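You operate a simulated robot arm through the tools that you are given. There is no shell and no other tool. Be economical: measure what you need, move in short steps, check, and stop when the job is done.

You are at the controls of a simulated two-armed robot. One attempt, no reset.

Task
Load the two tubes the screen orders on slide A, lock its lever and run one auto cycle.
Fine: they lie in the grey rack on the cell.

It is judged by the outcome, as a careful person would: the job done as asked, and still so three seconds after it is handed in. It fails if anything else is knocked over, pushed out of place, dropped, spilled or broken.

Robot
Two 7-joint arms with fingered hands on one trunk, on a base that drives. Base frame: it is fixed to the floor where the robot stands at the start and does not move with it; the origin is under the middle of the robot, x ahead of it, y to its left, z up; the surface under the hand at the start is at about z = 0.97. Lengths are in m, angles in degrees, forces in N, time in s.
The left shoulder is at the start at [0.028, 0.092, 1.261], the right one opposite. With the tool pointing down near the work surface each hand reaches from about 0.28 to 0.54 m from the robot's upright axis, wherever it stands, measured 20 degrees to its own side. Places, roughly: a-slide lever [0.5, -0.3, 1.1]; control box [0.5, -0.6, 0.8]; green button [0.6, -0.6, 0.6]; mode knob [0.4, -0.6, 0.6]; pocket 1 of white plate T2 [0.7, -0.3, 1.1]; pocket 2 of white plate T2 [0.7, -0.2, 1.1]. Payload 2.1 kg a hand.
The tool frame of a hand sits at the grasp point between the pads (the TCP): z along the fingers, y along the line on which they close. The tips reach 0.02 m beyond it. Largest opening 0.068 m; the body of the gripper starts 0.023 m behind the TCP. The gripper is a hand of 5 fingers: y runs from the thumb to the fingers, the wrist lies at [-0.01, -0.079, -0.131] in the tool frame.
Orientation is that of the tool frame in the base frame, as a unit quaternion [x, y, z, w]. With the fingers straight down and the wrist toward the robot, the tool's x, y and z point along [0, 1, 0], [1, 0, 0] and [0, 0, -1] of the base frame.

Tools
- The arms move only by the tool jog_arm. It takes "left_motion", "right_motion" or both (then of equal length, played together; a hand with none holds still); each is text: rows parted by semicolons, each of 6 numbers parted by spaces: the shift along the base's x, y, z in m, then the turn, a rotation vector about the base's x, y, z in degrees. In form: dx dy dz ax ay az; .... A call has 1 to 10 rows; each row is the pose to reach, as a shift and turn from the pose commanded when the call began. Each row takes 0.2 s and may step no farther than 0.05 m and 8.6 degrees from the row before; otherwise, the whole call is refused. Where a pose cannot be reached the arm comes as near as it can. A force on the tool above 90 N (or 10 N above the force at the start of the call, whichever is more), or a blocked arm, ends the call early, and 0.2 s more pass. In this call time passes only in rows, and 0.2 s behind the last. The reply holds the time, the measured pose of the TCP, the force on the tool along the base axes, the opening and the grip force, in the units named above and with some noise, with the torque about the TCP (base axes, N m) and any sound that the robot's microphone picked up.
- Cameras (640 x 400 px; columns grow to the right, rows downward): "scene" is now at [0.1077, -0.0326, 1.4338]; the picture's right is [-0.38, -0.92, 0.00], its down [-0.33, 0.14, -0.93] and it looks along [0.86, -0.36, -0.36] (base axes); focal length 214 px, centre (320, 200). "left" rides on the left gripper at [-0.054, -0.058, -0.072] in its tool frame; the picture's right is [-0.57, -0.39, 0.73], its down [0.73, -0.64, 0.23] and it looks along [0.38, 0.66, 0.65] (tool axes); focal length 226 px, centre (320, 200). "right" rides on the right gripper at [0.054, -0.058, -0.072] in its tool frame; the picture's right is [-0.57, 0.39, -0.73], its down [-0.73, -0.64, 0.23] and it looks along [-0.38, 0.66, 0.65] (tool axes); focal length 226 px, centre (320, 200). There is no depth. A picture from a camera that has moved, and an enlarged one, comes with that camera's place and axes in the base frame and with its lens.
- camera(camera): a new picture of that camera. It takes no simulated time.
- slide_trunk(by): slides the trunk up (or, below 0, down) by that many m; the arms and the scene camera ride with it, the base frame stays. It gives what a move gives, with no picture.
- steer(legs): drives the robot by 1 to 6 legs, each [ahead, left, turn to the left] in m, m and degrees, along the robot's own axes; the way and the turn of a leg run together, so that a leg with both is an arc; at most 1.5 m and 180 degrees a leg. The arms and the cameras ride along, it lands a little off, and it stops where it bumps. It gives what a move gives.
- curl_fingers(index, middle, ring, little, thumb_bend, thumb_turn, hand): sets how far each is bent, from 0 (flat) to 100 (curled in); at 30 the hand is open as for a grip, at 70 the pads meet at the TCP. One left out holds its place. A second passes; each finger stops where it meets its share of the squeeze, and holds until it gets a number again. It is the only way to open and close the hand. It gives what a move gives, with no picture; readings hold the bend of each and the force on index, middle, ring, little, thumb and palm. thumb_turn goes from beside the hand (0) to across from the fingers (100), as for a grip.
- head_to(pan, tilt): turns the head with the scene camera to pan (to the left, within 86 degrees either way) and tilt (down, from -29 to 69), counted from straight ahead of the robot. It gives what a move gives.
- enlarge(camera, box): a new picture of the part [left, top, right, bottom] of that camera's present view, enlarged. It takes no simulated time.
- sign_off(): hands the job in; it is judged then, once.

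Work in short steps. Places have to be worked out from the pictures, the camera data and where the tool is seen: move nearer, look again, correct. Check each grasp and each placing, and mend what went wrong. You have 120 turns and 108 pictures in all, those below and enlarged ones among them. Open the grippers and draw the arms clear of the work before you hand the job in, unless the task says otherwise; then end with one line.

The tools are called by a JSON object that holds its "fn" and its "kwargs". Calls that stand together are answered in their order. jog_arm: Moves the arms, as the interface text tells. Its arguments: {"type":"object","properties":{"left_motion":{"type":"string"},"right_motion":{"type":"string"}},"required":[]} The other tools are called the same way: slide_trunk (by) slides the trunk up or down; curl_fingers (index, middle, ring, little, thumb_bend, thumb_turn, hand) moves the fingers one by one; steer (legs) drives the base; head_to (pan, tilt) turns the head that bears the scene camera; camera (camera) takes a picture; enlarge (camera, box) takes an enlarged picture of a part of a camera's view; sign_off () hands the job in.

At the start:

```text
time: 0.0
left_position: [0.3613, 0.0721, 1.3526]
left_tool_rot: [0.707, 0.707, -0.001, 0.001]
left_wrist_force: [0.2, 1.0, -0.4]
left_torque: [0.0, -0.01, 0.0]
left_width: 0.0675
left_gripper_force: 0.1
left_shape: jaw
left_bend: [30.0, 30.0, 30.0, 30.0, 30.0, 98.0]
left_finger forces: [0.1, 0.0, 0.0, 0.1, 0.0, 0.0]
right_position: [0.2898, -0.1794, 1.3426]
right_tool_rot: [0.707, 0.707, 0.0, 0.0]
right_wrist_force: [0.5, -0.7, -0.3]
right_torque: [0.04, 0.0, -0.02]
right_width: 0.068
right_gripper_force: 0.1
right_shape: jaw
right_bend: [30.0, 30.0, 30.0, 30.0, 30.0, 98.0]
right_finger forces: [0.0, 0.1, 0.0, 0.0, 0.0, 0.1]
trunk travel left (down, up): [-0.5, 0.404]
robot x, y, heading: [-0.0016, 0.0029, -0.0]
head pan, tilt: [-22.6, 21.1]
```

scene: 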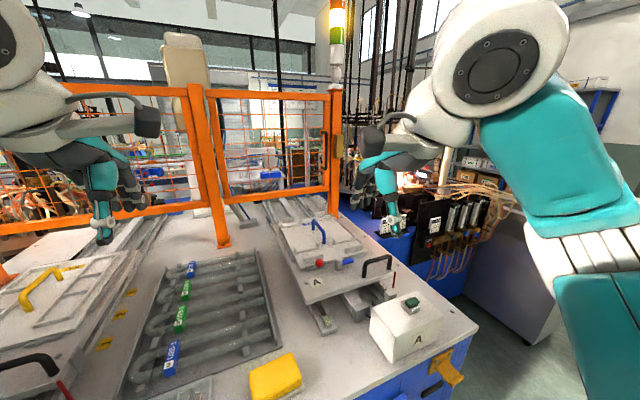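
right: 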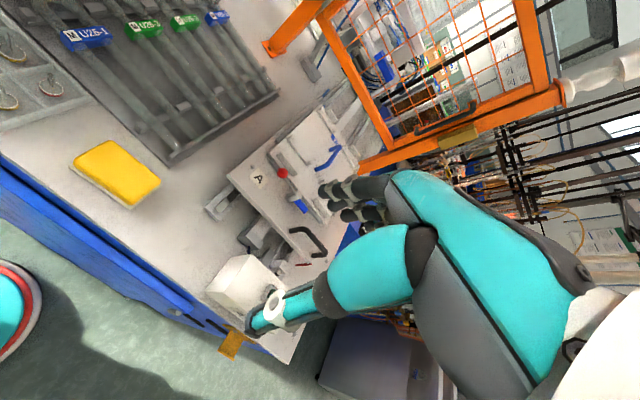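
left: 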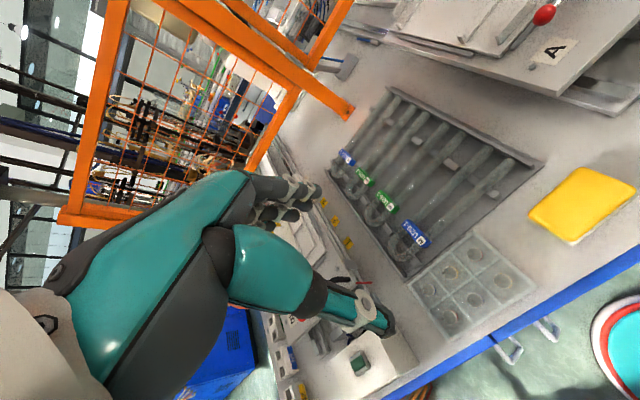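

The rack with four labelled tubes, slide A and its cover are in view, but I see no screen yet. I look at the cell closely and turn the head to search for the screen.

{"fn": "enlarge", "kwargs": {"camera": "scene", "box": [120, 180, 480, 400]}}

{"fn": "head_to", "kwargs": {"pan": -70, "tilt": 15}}

{"fn": "camera", "kwargs": {"camera": "scene"}}

{"fn": "head_to", "kwargs": {"pan": 50, "tilt": 10}}

{"fn": "camera", "kwargs": {"camera": "scene"}}

```text
1.78 times, centred on (300, 290) of scene
camera zoom: at [0.1077, -0.0326, 1.4338], right [-0.38, -0.92, 0.0], down [-0.33, 0.14, -0.93], along [0.86, -0.36, -0.36], focal length 381 px, centre (356, 40)
```

zoom: 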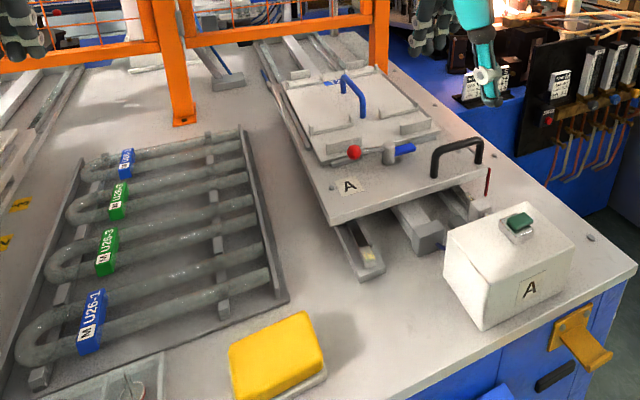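

```text
time: 1.1
left_position: [0.361, 0.0728, 1.353]
left_tool_rot: [0.707, 0.707, 0.0, 0.0]
left_wrist_force: [-0.4, -0.6, -0.2]
left_torque: [0.0, 0.01, 0.03]
left_width: 0.0679
left_gripper_force: 0.1
left_shape: jaw
left_bend: [30.0, 30.0, 30.0, 30.0, 30.0, 98.0]
left_finger forces: [0.1, 0.0, 0.1, 0.0, 0.1, 0.0]
right_position: [0.29, -0.1794, 1.3421]
right_tool_rot: [0.708, 0.706, -0.001, 0.0]
right_wrist_force: [-0.5, 0.8, 0.3]
right_torque: [-0.01, 0.03, -0.04]
right_width: 0.0677
right_gripper_force: 0.0
right_shape: jaw
right_bend: [30.0, 30.0, 30.0, 30.0, 30.0, 98.0]
right_finger forces: [0.1, 0.1, 0.1, 0.0, 0.0, 0.1]
trunk travel left (down, up): [-0.5, 0.404]
robot x, y, heading: [0.0007, 0.001, 0.1]
head pan, tilt: [-70.0, 15.0]
```

```text
103 pictures are left
camera scene: at [0.0538, -0.0847, 1.4438], right [-0.94, -0.34, 0.0], down [-0.09, 0.24, -0.97], along [0.33, -0.91, -0.26], focal length 214 px, centre (320, 200)
```

scene: 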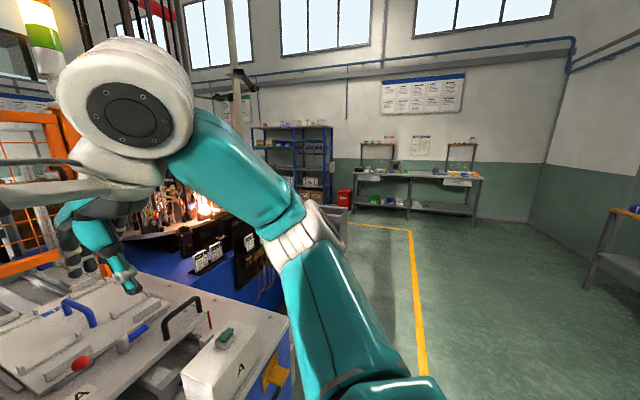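

```text
time: 3.1
left_position: [0.3599, 0.0727, 1.3525]
left_tool_rot: [0.707, 0.707, 0.0, 0.0]
left_wrist_force: [-0.1, 0.2, 0.7]
left_torque: [0.01, 0.0, 0.0]
left_width: 0.0677
left_gripper_force: 0.1
left_shape: jaw
left_bend: [30.0, 30.0, 30.0, 30.0, 30.0, 98.0]
left_finger forces: [0.0, 0.0, 0.0, 0.0, 0.0, 0.1]
right_position: [0.2908, -0.1783, 1.3412]
right_tool_rot: [0.707, 0.707, 0.0, 0.001]
right_wrist_force: [0.1, 0.1, -0.6]
right_torque: [0.0, -0.03, 0.04]
right_width: 0.0677
right_gripper_force: 0.0
right_shape: jaw
right_bend: [30.0, 30.0, 30.0, 30.0, 30.0, 98.0]
right_finger forces: [0.1, 0.0, 0.0, 0.0, 0.0, 0.0]
trunk travel left (down, up): [-0.5, 0.404]
robot x, y, heading: [-0.0008, -0.0001, 0.2]
head pan, tilt: [50.0, 10.0]
```

```text
102 pictures are left
camera scene: at [0.0816, 0.0742, 1.4519], right [0.77, -0.64, 0.0], down [-0.11, -0.13, -0.98], along [0.63, 0.75, -0.17], focal length 214 px, centre (320, 200)
```

scene: 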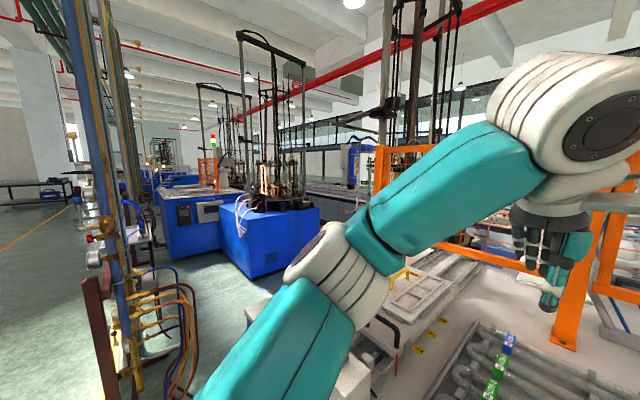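

No screen visible from here; the control box is on the cell's right flank (y≈-0.6). I back off and go to the right to look, keeping well clear.

{"fn": "steer", "kwargs": {"legs": [[-0.4, 0, 0], [0, -1.35, 0], [0, 0, 60]]}}

{"fn": "head_to", "kwargs": {"pan": 0, "tilt": 25}}

{"fn": "camera", "kwargs": {"camera": "scene"}}

```text
time: 14.8
left_position: [-0.2787, -1.024, 1.353]
left_tool_rot: [0.248, 0.969, 0.0, 0.0]
left_wrist_force: [-0.1, -0.7, -0.2]
left_torque: [0.0, -0.02, -0.03]
left_width: 0.0676
left_gripper_force: 0.0
left_shape: jaw
left_bend: [30.0, 30.0, 30.0, 30.0, 30.0, 98.0]
left_finger forces: [0.1, 0.1, 0.1, 0.0, 0.0, 0.1]
right_position: [-0.0936, -1.2065, 1.3415]
right_tool_rot: [0.249, 0.969, 0.001, 0.0]
right_wrist_force: [0.4, 0.2, -0.1]
right_torque: [0.0, 0.0, 0.03]
right_width: 0.0677
right_gripper_force: 0.0
right_shape: jaw
right_bend: [30.0, 30.0, 30.0, 30.0, 30.0, 98.0]
right_finger forces: [0.0, 0.1, 0.0, 0.0, 0.1, 0.0]
trunk travel left (down, up): [-0.5, 0.404]
robot x, y, heading: [-0.3881, -1.3759, 61.2]
head pan, tilt: [50.0, 10.0]
```

```text
time: 15.9
left_position: [-0.2781, -1.0238, 1.352]
left_tool_rot: [0.248, 0.969, 0.0, 0.0]
left_wrist_force: [-0.4, -0.1, 0.5]
left_torque: [-0.01, 0.02, 0.01]
left_width: 0.0673
left_gripper_force: 0.1
left_shape: jaw
left_bend: [30.0, 30.0, 30.0, 30.0, 30.0, 98.0]
left_finger forces: [0.1, 0.0, 0.1, 0.0, 0.0, 0.1]
right_position: [-0.0922, -1.2065, 1.3419]
right_tool_rot: [0.249, 0.968, 0.0, 0.0]
right_wrist_force: [0.8, -0.6, 0.0]
right_torque: [-0.01, 0.01, -0.01]
right_width: 0.0676
right_gripper_force: 0.1
right_shape: jaw
right_bend: [30.0, 30.0, 30.0, 30.0, 30.0, 98.0]
right_finger forces: [0.0, 0.0, 0.0, 0.1, 0.0, 0.0]
trunk travel left (down, up): [-0.5, 0.404]
robot x, y, heading: [-0.39, -1.3731, 61.3]
head pan, tilt: [0.0, 25.0]
```

```text
101 pictures are left
camera scene: at [-0.3337, -1.2729, 1.4275], right [0.88, -0.48, 0.0], down [-0.2, -0.37, -0.91], along [0.44, 0.79, -0.42], focal length 214 px, centre (320, 200)
```

scene: 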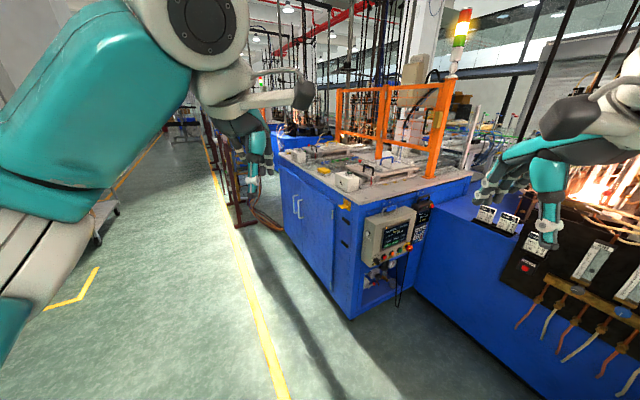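

The control box with the screen is on the flank. I enlarge it.

{"fn": "enlarge", "kwargs": {"camera": "scene", "box": [335, 190, 445, 310]}}

```text
3.33 times, centred on (390, 250) of scene
camera zoom: at [-0.3337, -1.2729, 1.4275], right [0.88, -0.48, 0.0], down [-0.2, -0.37, -0.91], along [0.44, 0.79, -0.42], focal length 715 px, centre (87, 33)
```

zoom: 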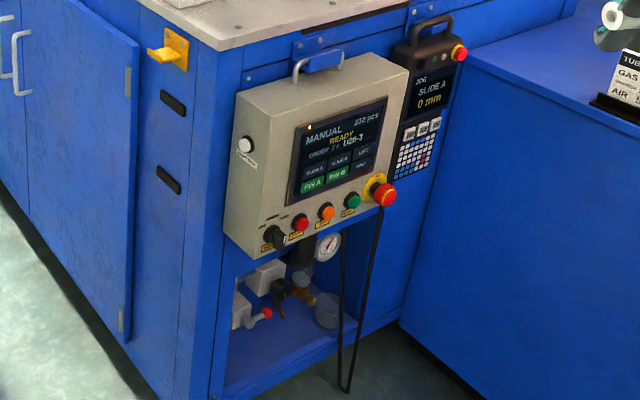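

The order appears to be "2 x U26-3"-like; I need a closer look. I drive to about (0.35, -1.25) facing the box.

{"fn": "steer", "kwargs": {"legs": [[0.465, -0.589, 0], [0, 0, 28.7]]}}

{"fn": "head_to", "kwargs": {"pan": -10, "tilt": 45}}

{"fn": "camera", "kwargs": {"camera": "scene"}}

```text
time: 21.5
left_position: [0.2878, -0.9022, 1.3532]
left_tool_rot: [0.0, 1.0, 0.001, 0.001]
left_wrist_force: [0.5, -0.4, 0.2]
left_torque: [-0.01, 0.02, 0.0]
left_width: 0.0679
left_gripper_force: 0.0
left_shape: jaw
left_bend: [30.0, 30.0, 30.0, 30.0, 30.0, 98.0]
left_finger forces: [0.0, 0.0, 0.1, 0.0, 0.1, 0.0]
right_position: [0.5391, -0.9725, 1.3415]
right_tool_rot: [0.0, 1.0, 0.0, 0.0]
right_wrist_force: [-0.3, 0.4, -0.1]
right_torque: [-0.02, 0.01, -0.01]
right_width: 0.0681
right_gripper_force: 0.0
right_shape: jaw
right_bend: [30.0, 30.0, 30.0, 30.0, 30.0, 98.0]
right_finger forces: [0.0, 0.0, 0.1, 0.1, 0.0, 0.0]
trunk travel left (down, up): [-0.5, 0.404]
robot x, y, heading: [0.3614, -1.2607, 90.0]
head pan, tilt: [0.0, 25.0]
```

```text
time: 22.3
left_position: [0.2875, -0.9023, 1.3527]
left_tool_rot: [0.0, 1.0, -0.001, 0.001]
left_wrist_force: [-0.2, 0.6, -0.5]
left_torque: [0.01, -0.01, -0.08]
left_width: 0.0678
left_gripper_force: 0.1
left_shape: jaw
left_bend: [30.0, 30.0, 30.0, 30.0, 30.0, 98.0]
left_finger forces: [0.0, 0.1, 0.1, 0.0, 0.1, 0.0]
right_position: [0.5389, -0.9727, 1.3403]
right_tool_rot: [0.0, 1.0, -0.001, 0.0]
right_wrist_force: [0.7, 0.4, 0.2]
right_torque: [0.0, 0.0, 0.02]
right_width: 0.0679
right_gripper_force: 0.0
right_shape: jaw
right_bend: [30.0, 30.0, 30.0, 30.0, 30.0, 98.0]
right_finger forces: [0.0, 0.0, 0.0, 0.0, 0.1, 0.0]
trunk travel left (down, up): [-0.5, 0.404]
robot x, y, heading: [0.3597, -1.2669, 89.9]
head pan, tilt: [-10.0, 45.0]
```

```text
99 pictures are left
camera scene: at [0.3754, -1.1596, 1.397], right [0.98, -0.17, 0.0], down [-0.12, -0.7, -0.71], along [0.12, 0.7, -0.71], focal length 214 px, centre (320, 200)
```

scene: 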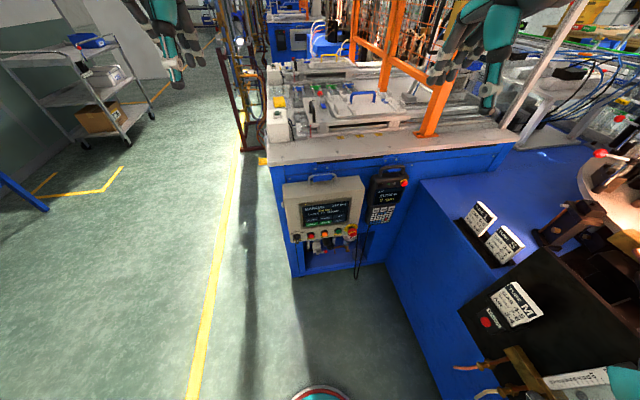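

{"fn": "enlarge", "kwargs": {"camera": "scene", "box": [276, 160, 420, 250]}}

{"fn": "enlarge", "kwargs": {"camera": "scene", "box": [295, 195, 359, 235]}}

{"fn": "enlarge", "kwargs": {"camera": "scene", "box": [250, 60, 450, 185]}}

```text
4.44 times, centred on (348, 205) of scene
camera zoom: at [0.3754, -1.1596, 1.397], right [0.98, -0.17, 0.0], down [-0.12, -0.7, -0.71], along [0.12, 0.7, -0.71], focal length 953 px, centre (196, 178)
```

zoom: 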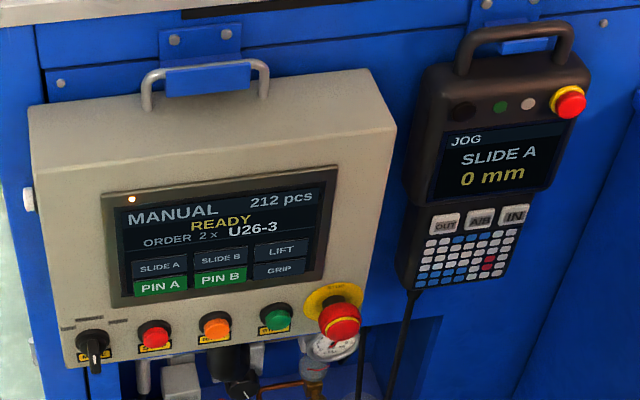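

```text
10.00 times, centred on (327, 215) of scene
camera zoom: at [0.3754, -1.1596, 1.397], right [0.98, -0.17, 0.0], down [-0.12, -0.7, -0.71], along [0.12, 0.7, -0.71], focal length 2145 px, centre (250, 50)
```

zoom: 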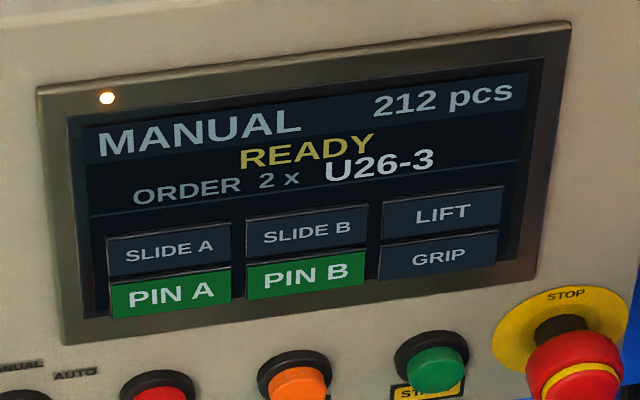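

```text
3.20 times, centred on (350, 122) of scene
camera zoom: at [0.3754, -1.1596, 1.397], right [0.98, -0.17, 0.0], down [-0.12, -0.7, -0.71], along [0.12, 0.7, -0.71], focal length 686 px, centre (224, 448)
```

zoom: 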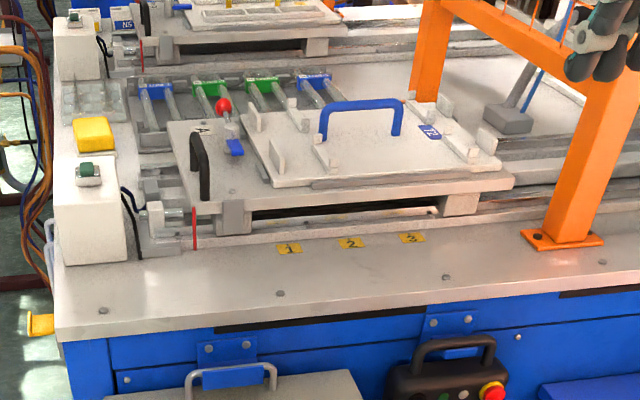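

The screen: MANUAL, READY, ORDER 2 × U26-3. I take one look at the placards and then the knob labels before returning to the front.

{"fn": "enlarge", "kwargs": {"camera": "scene", "box": [450, 190, 560, 340]}}

{"fn": "enlarge", "kwargs": {"camera": "scene", "box": [284, 222, 364, 272]}}

{"fn": "enlarge", "kwargs": {"camera": "scene", "box": [295, 70, 415, 135]}}

```text
2.67 times, centred on (505, 265) of scene
camera zoom: at [0.3754, -1.1596, 1.397], right [0.98, -0.17, 0.0], down [-0.12, -0.7, -0.71], along [0.12, 0.7, -0.71], focal length 572 px, centre (-173, 27)
```

zoom: 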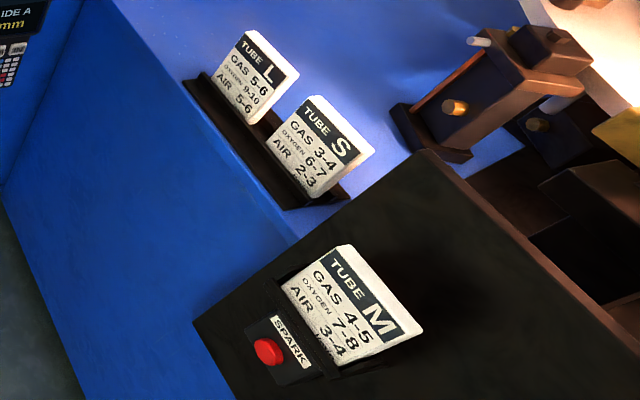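

```text
8.00 times, centred on (324, 247) of scene
camera zoom: at [0.3754, -1.1596, 1.397], right [0.98, -0.17, 0.0], down [-0.12, -0.7, -0.71], along [0.12, 0.7, -0.71], focal length 1716 px, centre (288, -176)
```

zoom: 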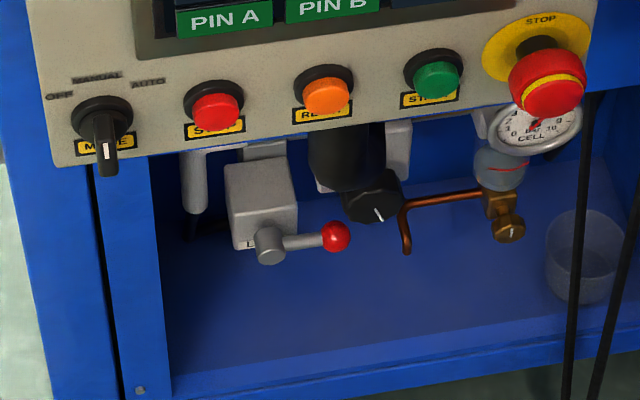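

```text
5.33 times, centred on (355, 102) of scene
camera zoom: at [0.3754, -1.1596, 1.397], right [0.98, -0.17, 0.0], down [-0.12, -0.7, -0.71], along [0.12, 0.7, -0.71], focal length 1144 px, centre (133, 720)
```

zoom: 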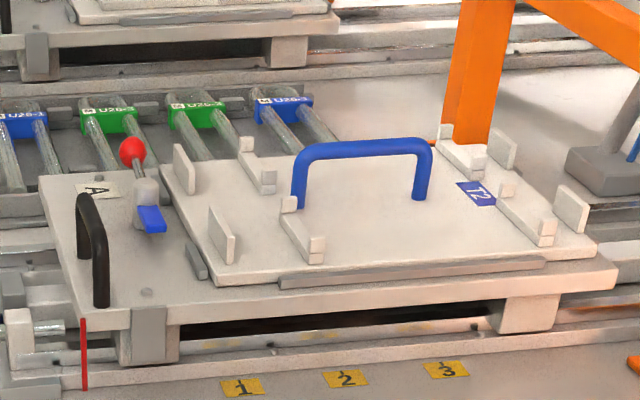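

Order confirmed: two U26-3. I return to the front of the cell the way I came.

{"fn": "steer", "kwargs": {"legs": [[0, 0.77, 0], [0, 0, -90], [0, 1.1, 0], [0.35, 0, 0]]}}

{"fn": "head_to", "kwargs": {"pan": 0, "tilt": 45}}

{"fn": "camera", "kwargs": {"camera": "scene"}}

```text
time: 37.4
left_position: [0.3313, -0.1381, 1.3534]
left_tool_rot: [0.717, 0.697, 0.001, 0.0]
left_wrist_force: [-0.3, 0.2, 0.7]
left_torque: [0.0, 0.01, 0.01]
left_width: 0.0676
left_gripper_force: 0.0
left_shape: jaw
left_bend: [30.0, 30.0, 30.0, 30.0, 30.0, 98.0]
left_finger forces: [0.0, 0.0, 0.0, 0.0, 0.0, 0.0]
right_position: [0.2532, -0.3868, 1.3402]
right_tool_rot: [0.718, 0.696, 0.0, 0.0]
right_wrist_force: [0.3, -0.3, 0.1]
right_torque: [0.0, 0.0, 0.0]
right_width: 0.0677
right_gripper_force: 0.1
right_shape: jaw
right_bend: [30.0, 30.0, 30.0, 30.0, 30.0, 98.0]
right_finger forces: [0.0, 0.0, 0.0, 0.0, 0.1, 0.1]
trunk travel left (down, up): [-0.5, 0.404]
robot x, y, heading: [-0.0299, -0.2004, -1.6]
head pan, tilt: [-10.0, 45.0]
```

```text
time: 38.1
left_position: [0.3306, -0.1376, 1.3532]
left_tool_rot: [0.717, 0.697, 0.001, 0.0]
left_wrist_force: [0.1, 0.3, 0.8]
left_torque: [0.02, 0.02, 0.0]
left_width: 0.0675
left_gripper_force: 0.1
left_shape: jaw
left_bend: [30.0, 30.0, 30.0, 30.0, 30.0, 98.0]
left_finger forces: [0.1, 0.0, 0.1, 0.1, 0.1, 0.1]
right_position: [0.252, -0.3871, 1.3406]
right_tool_rot: [0.718, 0.696, -0.001, 0.0]
right_wrist_force: [-0.4, -0.1, -0.8]
right_torque: [0.02, 0.0, 0.02]
right_width: 0.0679
right_gripper_force: 0.0
right_shape: jaw
right_bend: [30.0, 30.0, 30.0, 30.0, 30.0, 98.0]
right_finger forces: [0.1, 0.0, 0.0, 0.0, 0.0, 0.0]
trunk travel left (down, up): [-0.5, 0.404]
robot x, y, heading: [-0.0299, -0.1983, -1.7]
head pan, tilt: [0.0, 45.0]
```

```text
92 pictures are left
camera scene: at [0.0711, -0.1992, 1.3969], right [-0.03, -1.0, 0.0], down [-0.71, 0.02, -0.71], along [0.71, -0.02, -0.71], focal length 214 px, centre (320, 200)
```

scene: 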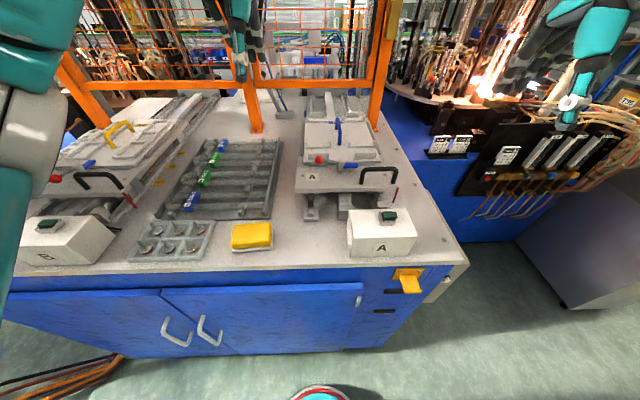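

{"fn": "enlarge", "kwargs": {"camera": "scene", "box": [140, 120, 300, 220]}}

{"fn": "enlarge", "kwargs": {"camera": "scene", "box": [270, 80, 430, 180]}}

{"fn": "enlarge", "kwargs": {"camera": "scene", "box": [280, 85, 460, 260]}}

```text
4.00 times, centred on (220, 170) of scene
camera zoom: at [0.0711, -0.1992, 1.3969], right [-0.03, -1.0, 0.0], down [-0.71, 0.02, -0.71], along [0.71, -0.02, -0.71], focal length 858 px, centre (720, 320)
```

zoom: 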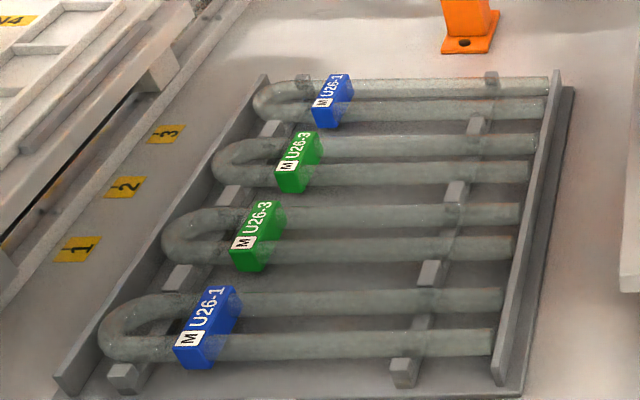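

```text
4.00 times, centred on (350, 130) of scene
camera zoom: at [0.0711, -0.1992, 1.3969], right [-0.03, -1.0, 0.0], down [-0.71, 0.02, -0.71], along [0.71, -0.02, -0.71], focal length 858 px, centre (200, 480)
```

zoom: 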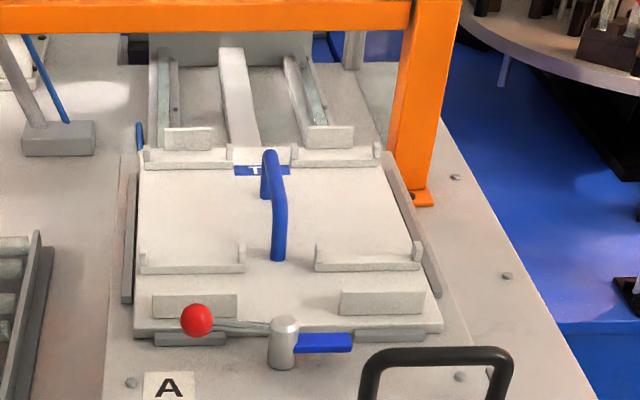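

```text
2.29 times, centred on (370, 172) of scene
camera zoom: at [0.0711, -0.1992, 1.3969], right [-0.03, -1.0, 0.0], down [-0.71, 0.02, -0.71], along [0.71, -0.02, -0.71], focal length 490 px, centre (206, 263)
```

zoom: 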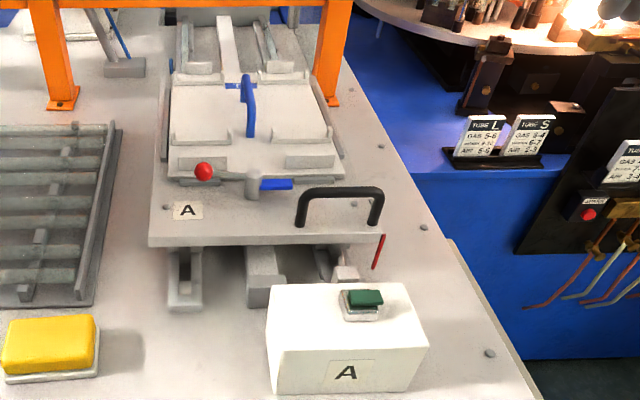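

The two green-collared middle tubes are U26-3 (about x 0.57 and 0.66, y −0.06…0.19). I need a close look at plate T2's pockets, so I move closer with the base and bring the right hand above the slide for its camera.

{"fn": "steer", "kwargs": {"legs": [[0.12, 0.0, 1.7]]}}

{"fn": "camera", "kwargs": {"camera": "right"}}

{"fn": "camera", "kwargs": {"camera": "left"}}

```text
time: 39.5
left_position: [0.443, -0.1283, 1.353]
left_tool_rot: [0.706, 0.708, -0.001, 0.0]
left_wrist_force: [-0.2, -0.2, 0.4]
left_torque: [-0.03, 0.04, 0.01]
left_width: 0.0676
left_gripper_force: 0.1
left_shape: jaw
left_bend: [30.0, 30.0, 30.0, 30.0, 30.0, 98.0]
left_finger forces: [0.1, 0.1, 0.0, 0.1, 0.0, 0.0]
right_position: [0.3737, -0.3794, 1.3417]
right_tool_rot: [0.706, 0.708, -0.001, 0.0]
right_wrist_force: [0.3, 1.3, -0.4]
right_torque: [-0.01, 0.0, 0.02]
right_width: 0.0677
right_gripper_force: 0.1
right_shape: jaw
right_bend: [30.0, 30.0, 30.0, 30.0, 30.0, 98.0]
right_finger forces: [0.0, 0.0, 0.1, 0.0, 0.1, 0.0]
trunk travel left (down, up): [-0.5, 0.404]
robot x, y, heading: [0.0859, -0.1981, 0.2]
head pan, tilt: [0.0, 45.0]
stopped in leg 1: the robot was blocked; the commanded pose is now the measured one
```

```text
88 pictures are left
camera right: at [0.3155, -0.325, 1.4134], right [0.39, -0.57, 0.73], down [-0.64, -0.73, -0.23], along [0.66, -0.38, -0.65], focal length 226 px, centre (320, 200)
```

right: 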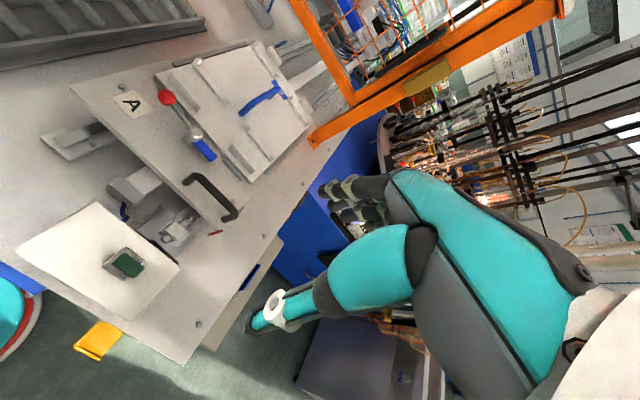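

```text
87 pictures are left
camera left: at [0.3856, -0.1819, 1.425], right [-0.38, -0.57, -0.73], down [-0.64, 0.73, -0.23], along [0.66, 0.38, -0.65], focal length 226 px, centre (320, 200)
```

left: 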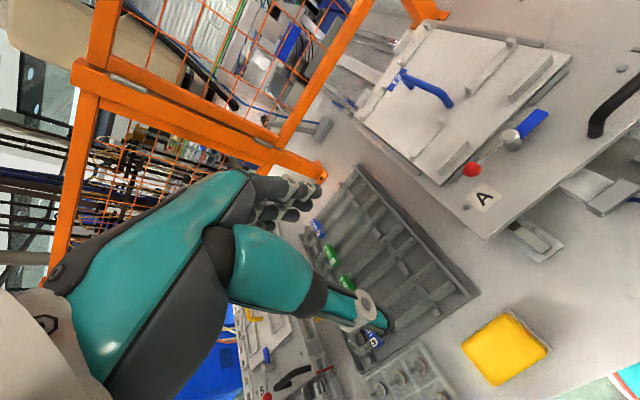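

The base is against the cabinet at x≈0.086. I shift the left hand aside and bring the right hand so its camera looks down on the plate; this also probes reach.

{"fn": "jog_arm", "kwargs": {"left_motion": "0 0.05 0 0 0 0; 0 0.1 0 0 0 0; 0 0.15 0 0 0 0; 0 0.2 0 0 0 0; 0 0.25 0 0 0 0", "right_motion": "0 0 0 0 0 0; 0.02 0.03 0 0 0 0; 0.05 0.07 -0.01 0 0 0; 0.08 0.11 -0.02 0 0 0; 0.11 0.15 -0.03 0 0 0"}}

{"fn": "camera", "kwargs": {"camera": "right"}}

```text
refused: row 3 steps farther than a row can; nothing moved
```

```text
86 pictures are left
camera right: at [0.3155, -0.325, 1.4134], right [0.39, -0.57, 0.73], down [-0.64, -0.73, -0.23], along [0.66, -0.38, -0.65], focal length 226 px, centre (320, 200)
```

right: 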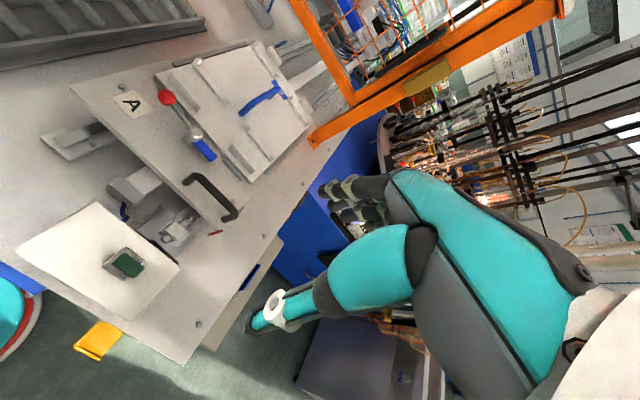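

A row was too long; I spread the motion over smaller steps.

{"fn": "jog_arm", "kwargs": {"left_motion": "0 0.04 0 0 0 0; 0 0.08 0 0 0 0; 0 0.12 0 0 0 0; 0 0.16 0 0 0 0; 0 0.2 0 0 0 0; 0 0.22 0 0 0 0; 0 0.24 0 0 0 0", "right_motion": "0 0 0 0 0 0; 0.015 0.025 -0.01 0 0 0; 0.03 0.05 -0.02 0 0 0; 0.05 0.08 -0.03 0 0 0; 0.07 0.11 -0.04 0 0 0; 0.09 0.14 -0.05 0 0 0; 0.11 0.16 -0.06 0 0 0"}}

{"fn": "camera", "kwargs": {"camera": "right"}}

```text
time: 41.1
left_position: [0.4435, 0.1124, 1.3531]
left_tool_rot: [0.706, 0.708, 0.0, -0.001]
left_wrist_force: [-0.3, -0.1, -0.1]
left_torque: [-0.01, 0.01, 0.0]
left_width: 0.0678
left_gripper_force: 0.0
left_shape: jaw
left_bend: [30.0, 30.0, 30.0, 30.0, 30.0, 98.0]
left_finger forces: [0.0, 0.0, 0.0, 0.0, 0.0, 0.0]
right_position: [0.4837, -0.2195, 1.2819]
right_tool_rot: [0.706, 0.708, -0.002, 0.0]
right_wrist_force: [-0.2, -0.2, -0.1]
right_torque: [0.0, 0.02, -0.01]
right_width: 0.0679
right_gripper_force: 0.0
right_shape: jaw
right_bend: [30.0, 30.0, 30.0, 30.0, 30.0, 98.0]
right_finger forces: [0.0, 0.0, 0.1, 0.0, 0.0, 0.1]
trunk travel left (down, up): [-0.5, 0.404]
robot x, y, heading: [0.0829, -0.2044, -0.0]
head pan, tilt: [0.0, 45.0]
```

```text
85 pictures are left
camera right: at [0.4264, -0.1653, 1.3532], right [0.39, -0.56, 0.73], down [-0.64, -0.73, -0.23], along [0.66, -0.38, -0.65], focal length 226 px, centre (320, 200)
```

right: 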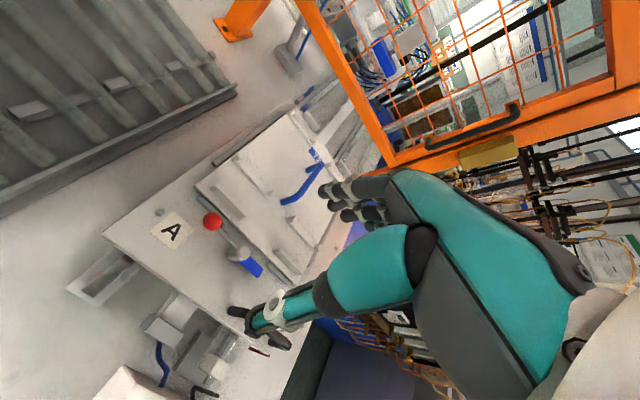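

{"fn": "enlarge", "kwargs": {"camera": "right", "box": [190, 90, 350, 290]}}

{"fn": "enlarge", "kwargs": {"camera": "left", "box": [240, 100, 560, 300]}}

{"fn": "head_to", "kwargs": {"pan": -10, "tilt": 50}}

{"fn": "camera", "kwargs": {"camera": "scene"}}

```text
2.00 times, centred on (270, 190) of right
camera zoom: at [0.4264, -0.1653, 1.3532], right [0.39, -0.56, 0.73], down [-0.64, -0.73, -0.23], along [0.66, -0.38, -0.65], focal length 452 px, centre (420, 220)
```

zoom: 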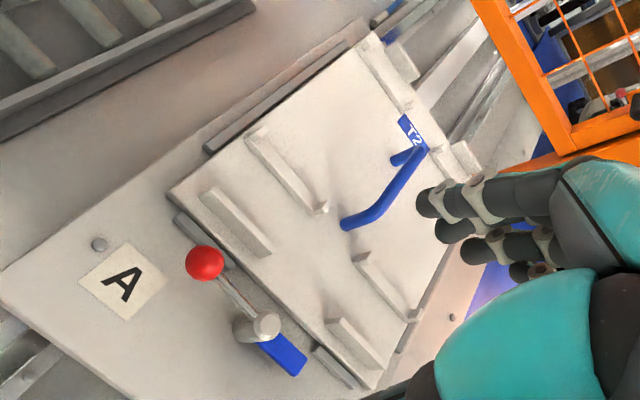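

```text
2.00 times, centred on (400, 200) of left
camera zoom: at [0.3856, 0.0588, 1.4252], right [-0.39, -0.57, -0.73], down [-0.64, 0.73, -0.23], along [0.66, 0.38, -0.65], focal length 452 px, centre (160, 200)
```

zoom: 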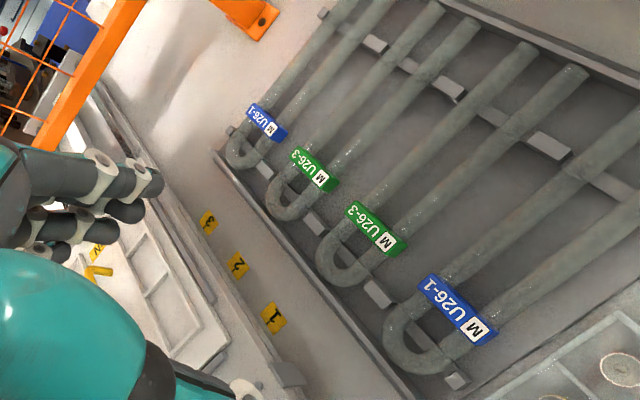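

```text
time: 41.8
left_position: [0.4436, 0.1126, 1.3534]
left_tool_rot: [0.706, 0.708, 0.0, 0.0]
left_wrist_force: [-0.2, -0.7, 0.0]
left_torque: [-0.06, -0.01, -0.02]
left_width: 0.0678
left_gripper_force: 0.0
left_shape: jaw
left_bend: [30.0, 30.0, 30.0, 30.0, 30.0, 98.0]
left_finger forces: [0.0, 0.0, 0.0, 0.1, 0.0, 0.1]
right_position: [0.4837, -0.2219, 1.2821]
right_tool_rot: [0.707, 0.707, 0.0, -0.001]
right_wrist_force: [0.7, 0.2, -0.2]
right_torque: [-0.01, -0.02, 0.02]
right_width: 0.0679
right_gripper_force: 0.1
right_shape: jaw
right_bend: [30.0, 30.0, 30.0, 30.0, 30.0, 98.0]
right_finger forces: [0.0, 0.0, 0.0, 0.1, 0.1, 0.1]
trunk travel left (down, up): [-0.5, 0.404]
robot x, y, heading: [0.0855, -0.2034, 0.1]
head pan, tilt: [-10.0, 50.0]
```

```text
82 pictures are left
camera scene: at [0.1813, -0.211, 1.3901], right [-0.17, -0.99, 0.0], down [-0.75, 0.13, -0.64], along [0.63, -0.11, -0.77], focal length 214 px, centre (320, 200)
```

scene: 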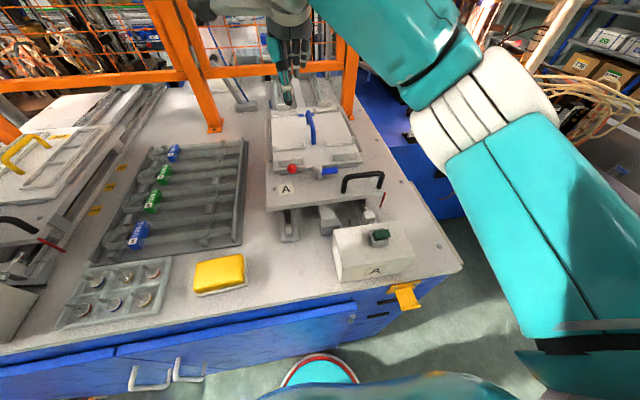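

Let me look closer at the plate's saddles with high enlargements.

{"fn": "enlarge", "kwargs": {"camera": "right", "box": [230, 145, 310, 210]}}

{"fn": "enlarge", "kwargs": {"camera": "right", "box": [262, 100, 342, 150]}}

{"fn": "enlarge", "kwargs": {"camera": "scene", "box": [260, 90, 370, 180]}}

```text
6.15 times, centred on (270, 178) of right
camera zoom: at [0.426, -0.1661, 1.3536], right [0.39, -0.57, 0.73], down [-0.64, -0.73, -0.23], along [0.66, -0.38, -0.65], focal length 1391 px, centre (628, 338)
```

zoom: 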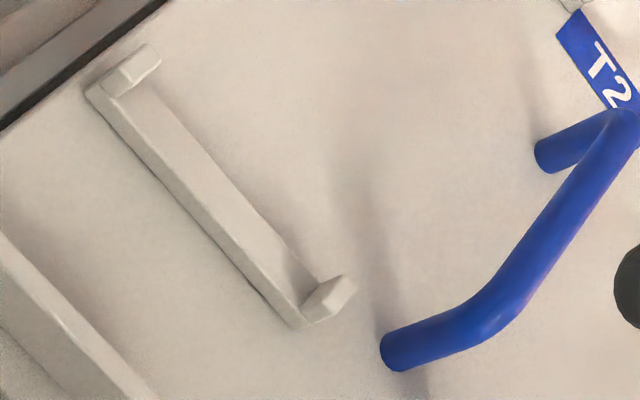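

```text
8.00 times, centred on (302, 125) of right
camera zoom: at [0.426, -0.1661, 1.3536], right [0.39, -0.57, 0.73], down [-0.64, -0.73, -0.23], along [0.66, -0.38, -0.65], focal length 1808 px, centre (464, 800)
```

zoom: 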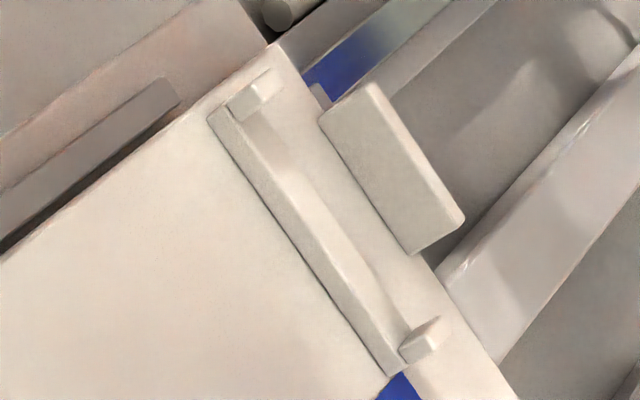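

```text
4.44 times, centred on (315, 135) of scene
camera zoom: at [0.1813, -0.211, 1.3901], right [-0.17, -0.99, 0.0], down [-0.75, 0.13, -0.64], along [0.63, -0.11, -0.77], focal length 953 px, centre (342, 489)
```

zoom: 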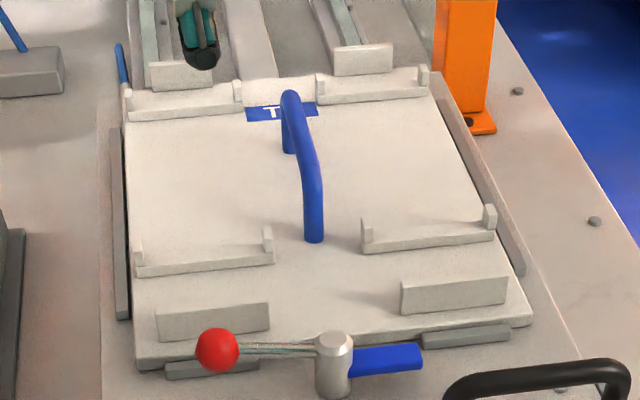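

The pockets are symmetric saddles: centres ≈ (0.69, −0.335) and (0.69, −0.211), plate top ≈ 1.07, end walls at x 0.567/0.814, handle at y −0.273. I test the right arm's reach with the tool turned +90° about vertical above the plate.

{"fn": "jog_arm", "kwargs": {"right_motion": "0.01 -0.01 0 0 0 8.5; 0.02 -0.02 0 0 0 17; 0.03 -0.03 0 0 0 25.5; 0.04 -0.04 0 0 0 34; 0.05 -0.05 0 0 0 42.5; 0.06 -0.06 0 0 0 51; 0.07 -0.07 0 0 0 59.5; 0.08 -0.08 0 0 0 68; 0.09 -0.09 0 0 0 76.5; 0.1 -0.1 0 0 0 85"}}

{"fn": "camera", "kwargs": {"camera": "scene"}}

```text
time: 44.0
left_position: [0.4435, 0.1109, 1.3544]
left_tool_rot: [0.706, 0.708, 0.001, -0.001]
left_wrist_force: [0.3, 0.1, -0.1]
left_torque: [0.0, 0.02, 0.0]
left_width: 0.0677
left_gripper_force: 0.0
left_shape: jaw
left_bend: [30.0, 30.0, 30.0, 30.0, 30.0, 98.0]
left_finger forces: [0.0, 0.1, 0.1, 0.0, 0.1, 0.1]
right_position: [0.5111, -0.3221, 1.2481]
right_tool_rot: [0.041, 0.999, -0.002, 0.0]
right_wrist_force: [0.0, 0.3, 0.0]
right_torque: [0.0, 0.01, -0.04]
right_width: 0.0676
right_gripper_force: 0.0
right_shape: jaw
right_bend: [30.0, 30.0, 30.0, 30.0, 30.0, 98.0]
right_finger forces: [0.1, 0.0, 0.0, 0.0, 0.0, 0.0]
right hand out of reach, approached as far as the arm can: row 7, 8, 9, 10
trunk travel left (down, up): [-0.5, 0.404]
robot x, y, heading: [0.087, -0.1999, 0.2]
head pan, tilt: [-10.0, 50.0]
```

```text
78 pictures are left
camera scene: at [0.1817, -0.2115, 1.39], right [-0.17, -0.99, 0.0], down [-0.76, 0.13, -0.64], along [0.63, -0.11, -0.77], focal length 214 px, centre (320, 200)
```

scene: 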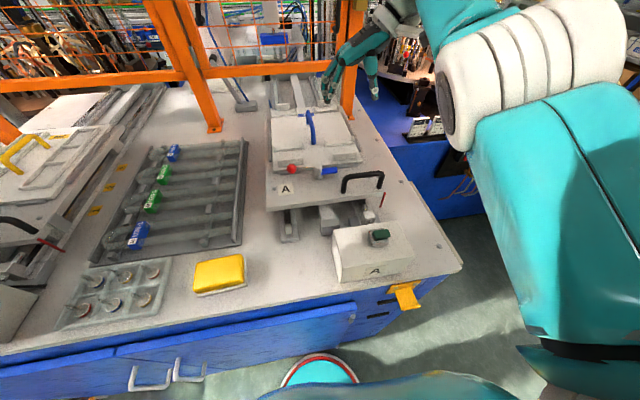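

Pointing down with the hand turned, the front stance only reaches x≈0.51; the pockets must be loaded from the right flank, where the robot's own heading of 90° also turns the tubes as needed. I bring the right hand back to its normal orientation and retract.

{"fn": "jog_arm", "kwargs": {"right_motion": "-0.01 0 0.005 0 0 -8.5; -0.025 0 0.01 0 0 -17; -0.04 0 0.02 0 0 -25.5; -0.055 0 0.03 0 0 -34; -0.07 0 0.04 0 0 -42.5; -0.085 0 0.05 0 0 -51; -0.1 0 0.05 0 0 -59.5; -0.11 0 0.05 0 0 -68; -0.12 0 0.05 0 0 -76.5; -0.13 0 0.05 0 0 -85"}}

{"fn": "steer", "kwargs": {"legs": [[-0.05, 0, 0], [0, 0.17, 0], [0.15, 0, 0]]}}

{"fn": "head_to", "kwargs": {"pan": 0, "tilt": 60}}

{"fn": "camera", "kwargs": {"camera": "scene"}}

```text
time: 46.2
left_position: [0.4438, 0.1114, 1.3537]
left_tool_rot: [0.706, 0.708, 0.0, 0.0]
left_wrist_force: [0.2, 0.0, -0.3]
left_torque: [-0.02, 0.02, 0.0]
left_width: 0.0675
left_gripper_force: 0.1
left_shape: jaw
left_bend: [30.0, 30.0, 30.0, 30.0, 30.0, 98.0]
left_finger forces: [0.1, 0.1, 0.0, 0.0, 0.0, 0.0]
right_position: [0.3812, -0.3244, 1.2953]
right_tool_rot: [0.706, 0.708, 0.0, 0.0]
right_wrist_force: [-0.6, 0.0, -0.6]
right_torque: [0.0, -0.04, 0.0]
right_width: 0.0678
right_gripper_force: 0.1
right_shape: jaw
right_bend: [30.0, 30.0, 30.0, 30.0, 30.0, 98.0]
right_finger forces: [0.0, 0.0, 0.0, 0.0, 0.0, 0.1]
right hand out of reach, approached as far as the arm can: row 1, 2, 3, 4
trunk travel left (down, up): [-0.5, 0.404]
robot x, y, heading: [0.0854, -0.2031, -0.0]
head pan, tilt: [-10.0, 50.0]
```

```text
time: 49.1
left_position: [0.4461, 0.2764, 1.3547]
left_tool_rot: [0.711, 0.704, -0.001, -0.001]
left_wrist_force: [0.0, 0.4, -0.1]
left_torque: [-0.02, -0.01, 0.02]
left_width: 0.0678
left_gripper_force: 0.2
left_shape: jaw
left_bend: [30.0, 30.0, 30.0, 30.0, 30.0, 98.0]
left_finger forces: [0.0, 0.0, 0.0, 0.1, 0.1, 0.0]
right_position: [0.3805, -0.1597, 1.2959]
right_tool_rot: [0.71, 0.704, 0.0, 0.0]
right_wrist_force: [-0.9, 0.2, 0.0]
right_torque: [0.0, -0.01, 0.01]
right_width: 0.0677
right_gripper_force: 0.1
right_shape: jaw
right_bend: [30.0, 30.0, 30.0, 30.0, 30.0, 98.0]
right_finger forces: [0.0, 0.0, 0.0, 0.0, 0.0, 0.1]
trunk travel left (down, up): [-0.5, 0.404]
robot x, y, heading: [0.0878, -0.0303, -0.8]
head pan, tilt: [-10.0, 50.0]
stopped in leg 3: the robot was blocked; the commanded pose is now the measured one
```

```text
time: 49.9
left_position: [0.4461, 0.2759, 1.3527]
left_tool_rot: [0.71, 0.704, 0.0, 0.001]
left_wrist_force: [-0.3, -0.7, -0.4]
left_torque: [0.01, -0.01, 0.01]
left_width: 0.0675
left_gripper_force: 0.0
left_shape: jaw
left_bend: [30.0, 30.0, 30.0, 30.0, 30.0, 98.0]
left_finger forces: [0.0, 0.0, 0.0, 0.0, 0.0, 0.1]
right_position: [0.3801, -0.1596, 1.2956]
right_tool_rot: [0.71, 0.704, 0.0, 0.0]
right_wrist_force: [-0.4, 0.3, 0.6]
right_torque: [-0.01, 0.0, 0.01]
right_width: 0.0676
right_gripper_force: 0.0
right_shape: jaw
right_bend: [30.0, 30.0, 30.0, 30.0, 30.0, 98.0]
right_finger forces: [0.1, 0.0, 0.0, 0.1, 0.0, 0.1]
trunk travel left (down, up): [-0.5, 0.404]
robot x, y, heading: [0.0832, -0.034, -0.3]
head pan, tilt: [0.0, 60.0]
```

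```text
77 pictures are left
camera scene: at [0.172, -0.0298, 1.3775], right [-0.01, -1.0, 0.0], down [-0.87, 0.01, -0.5], along [0.5, -0.01, -0.87], focal length 214 px, centre (320, 200)
```

scene: 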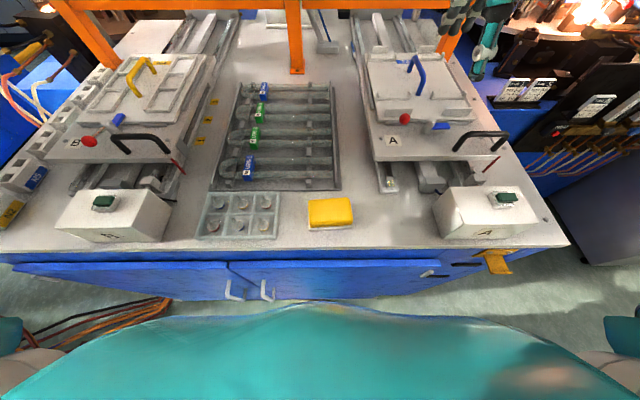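

{"fn": "enlarge", "kwargs": {"camera": "scene", "box": [205, 70, 349, 200]}}

{"fn": "slide_trunk", "kwargs": {"by": -0.1}}

```text
3.08 times, centred on (277, 135) of scene
camera zoom: at [0.172, -0.0298, 1.3775], right [-0.01, -1.0, 0.0], down [-0.87, 0.01, -0.5], along [0.5, -0.01, -0.87], focal length 660 px, centre (452, 400)
```

zoom: 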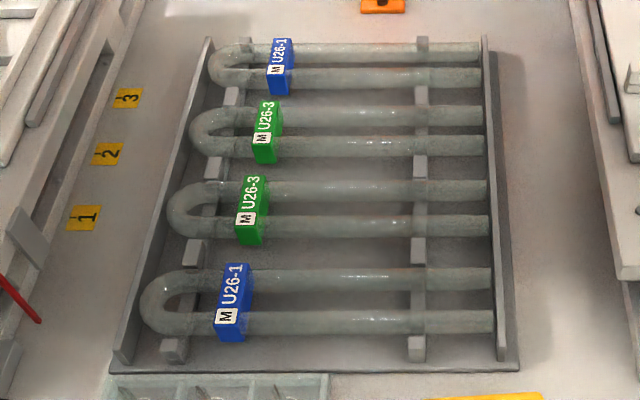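

```text
time: 51.2
left_position: [0.4474, 0.2763, 1.2527]
left_tool_rot: [0.711, 0.704, 0.001, 0.0]
left_wrist_force: [0.4, -0.5, -0.4]
left_torque: [0.0, -0.01, 0.01]
left_width: 0.0677
left_gripper_force: 0.1
left_shape: jaw
left_bend: [30.0, 30.0, 30.0, 30.0, 30.0, 98.0]
left_finger forces: [0.0, 0.1, 0.0, 0.1, 0.0, 0.1]
right_position: [0.3798, -0.1596, 1.1961]
right_tool_rot: [0.71, 0.704, 0.001, 0.0]
right_wrist_force: [0.3, -0.7, -0.5]
right_torque: [-0.01, 0.01, 0.0]
right_width: 0.0676
right_gripper_force: 0.0
right_shape: jaw
right_bend: [30.0, 30.0, 30.0, 30.0, 30.0, 98.0]
right_finger forces: [0.0, 0.1, 0.0, 0.1, 0.1, 0.0]
trunk travel left (down, up): [-0.4, 0.504]
robot x, y, heading: [0.0836, -0.0336, -0.6]
head pan, tilt: [0.0, 60.0]
```

Near green tube centre ≈ (0.565, 0.068), far ≈ (0.657, 0.068), z≈1.0. I test whether the left hand can get over the far tube with the trunk lowered.

{"fn": "jog_arm", "kwargs": {"left_motion": "0.02 -0.035 -0.015 0 0 0; 0.04 -0.07 -0.03 0 0 0; 0.06 -0.105 -0.045 0 0 0; 0.08 -0.14 -0.06 0 0 0; 0.1 -0.175 -0.075 0 0 0; 0.13 -0.205 -0.09 0 0 0; 0.17 -0.208 -0.11 0 0 0; 0.21 -0.208 -0.13 0 0 0"}}

```text
time: 53.0
left_position: [0.6073, 0.0695, 1.1294]
left_tool_rot: [0.711, 0.704, 0.0, 0.0]
left_wrist_force: [1.1, 0.2, -0.3]
left_torque: [0.0, -0.03, 0.02]
left_width: 0.0681
left_gripper_force: 0.0
left_shape: jaw
left_bend: [30.0, 30.0, 30.0, 30.0, 30.0, 98.0]
left_finger forces: [0.0, 0.0, 0.0, 0.0, 0.1, 0.0]
left hand out of reach, approached as far as the arm can: row 7, 8
right_position: [0.3798, -0.1604, 1.1955]
right_tool_rot: [0.71, 0.704, -0.001, -0.001]
right_wrist_force: [1.1, -0.3, 0.0]
right_torque: [0.01, -0.02, -0.02]
right_width: 0.0677
right_gripper_force: 0.0
right_shape: jaw
right_bend: [30.0, 30.0, 30.0, 30.0, 30.0, 98.0]
right_finger forces: [0.0, 0.0, 0.1, 0.0, 0.0, 0.0]
trunk travel left (down, up): [-0.4, 0.504]
robot x, y, heading: [0.0881, -0.0291, -0.5]
head pan, tilt: [0.0, 60.0]
```

Standing square, the limit is x≈0.61; turning the body −45° brings the left shoulder forward for the far tube. I retract the left hand, then shift and turn.

{"fn": "jog_arm", "kwargs": {"left_motion": "-0.03 0.02 0.03 0 0 0; -0.06 0.04 0.06 0 0 0; -0.09 0.06 0.09 0 0 0; -0.12 0.08 0.11 0 0 0; -0.15 0.1 0.12 0 0 0"}}

{"fn": "steer", "kwargs": {"legs": [[-0.03, 0.05, 0], [0, 0, -45], [0.03, 0.03, 0]]}}

{"fn": "curl_fingers", "kwargs": {"hand": "left", "index": 22, "middle": 22, "ring": 22, "little": 22, "thumb_bend": 22, "thumb_turn": 98}}

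```text
time: 54.2
left_position: [0.4603, 0.1722, 1.2513]
left_tool_rot: [0.71, 0.704, -0.001, -0.001]
left_wrist_force: [0.9, 0.2, 0.2]
left_torque: [-0.01, 0.03, 0.02]
left_width: 0.0678
left_gripper_force: 0.1
left_shape: jaw
left_bend: [30.0, 30.0, 30.0, 30.0, 30.0, 98.0]
left_finger forces: [0.0, 0.1, 0.1, 0.1, 0.0, 0.0]
right_position: [0.3803, -0.1594, 1.195]
right_tool_rot: [0.71, 0.704, 0.0, 0.0]
right_wrist_force: [-0.5, 0.5, 0.7]
right_torque: [-0.01, 0.0, 0.01]
right_width: 0.0676
right_gripper_force: 0.1
right_shape: jaw
right_bend: [30.0, 30.0, 30.0, 30.0, 30.0, 98.0]
right_finger forces: [0.0, 0.0, 0.0, 0.0, 0.0, 0.1]
trunk travel left (down, up): [-0.4, 0.504]
robot x, y, heading: [0.0806, -0.0313, -0.7]
head pan, tilt: [0.0, 60.0]
```

```text
time: 57.9
left_position: [0.4935, -0.1054, 1.2504]
left_tool_rot: [0.925, 0.379, -0.001, -0.001]
left_wrist_force: [0.0, 0.2, -0.1]
left_torque: [0.0, 0.0, -0.01]
left_width: 0.0675
left_gripper_force: 0.1
left_shape: jaw
left_bend: [30.0, 30.0, 30.0, 30.0, 30.0, 98.0]
left_finger forces: [0.0, 0.0, 0.0, 0.1, 0.0, 0.0]
right_position: [0.2044, -0.2821, 1.1954]
right_tool_rot: [0.925, 0.38, -0.002, -0.001]
right_wrist_force: [-0.3, -0.5, -0.2]
right_torque: [-0.04, 0.0, 0.02]
right_width: 0.0677
right_gripper_force: 0.1
right_shape: jaw
right_bend: [30.0, 30.0, 30.0, 30.0, 30.0, 98.0]
right_finger forces: [0.0, 0.1, 0.1, 0.0, 0.1, 0.1]
trunk travel left (down, up): [-0.4, 0.504]
robot x, y, heading: [0.0856, 0.0171, -45.5]
head pan, tilt: [0.0, 60.0]
stopped in leg 3: the robot was blocked; the commanded pose is now the measured one
```

```text
time: 58.9
left_position: [0.4932, -0.1044, 1.2496]
left_tool_rot: [0.925, 0.38, -0.001, 0.0]
left_wrist_force: [0.4, 0.7, 0.0]
left_torque: [0.04, 0.01, 0.01]
left_width: 0.0742
left_gripper_force: 0.0
left_shape: fingers
left_bend: [22.0, 22.0, 22.0, 22.0, 22.0, 95.0]
left_finger forces: [0.0, 0.1, 0.0, 0.1, 0.0, 0.0]
right_position: [0.2038, -0.2817, 1.1957]
right_tool_rot: [0.925, 0.38, -0.001, -0.001]
right_wrist_force: [1.0, 0.2, 0.5]
right_torque: [-0.01, -0.02, -0.03]
right_width: 0.0677
right_gripper_force: 0.0
right_shape: jaw
right_bend: [30.0, 30.0, 30.0, 30.0, 30.0, 98.0]
right_finger forces: [0.0, 0.0, 0.0, 0.0, 0.0, 0.0]
trunk travel left (down, up): [-0.4, 0.504]
robot x, y, heading: [0.0825, 0.0144, -45.3]
head pan, tilt: [0.0, 60.0]
```

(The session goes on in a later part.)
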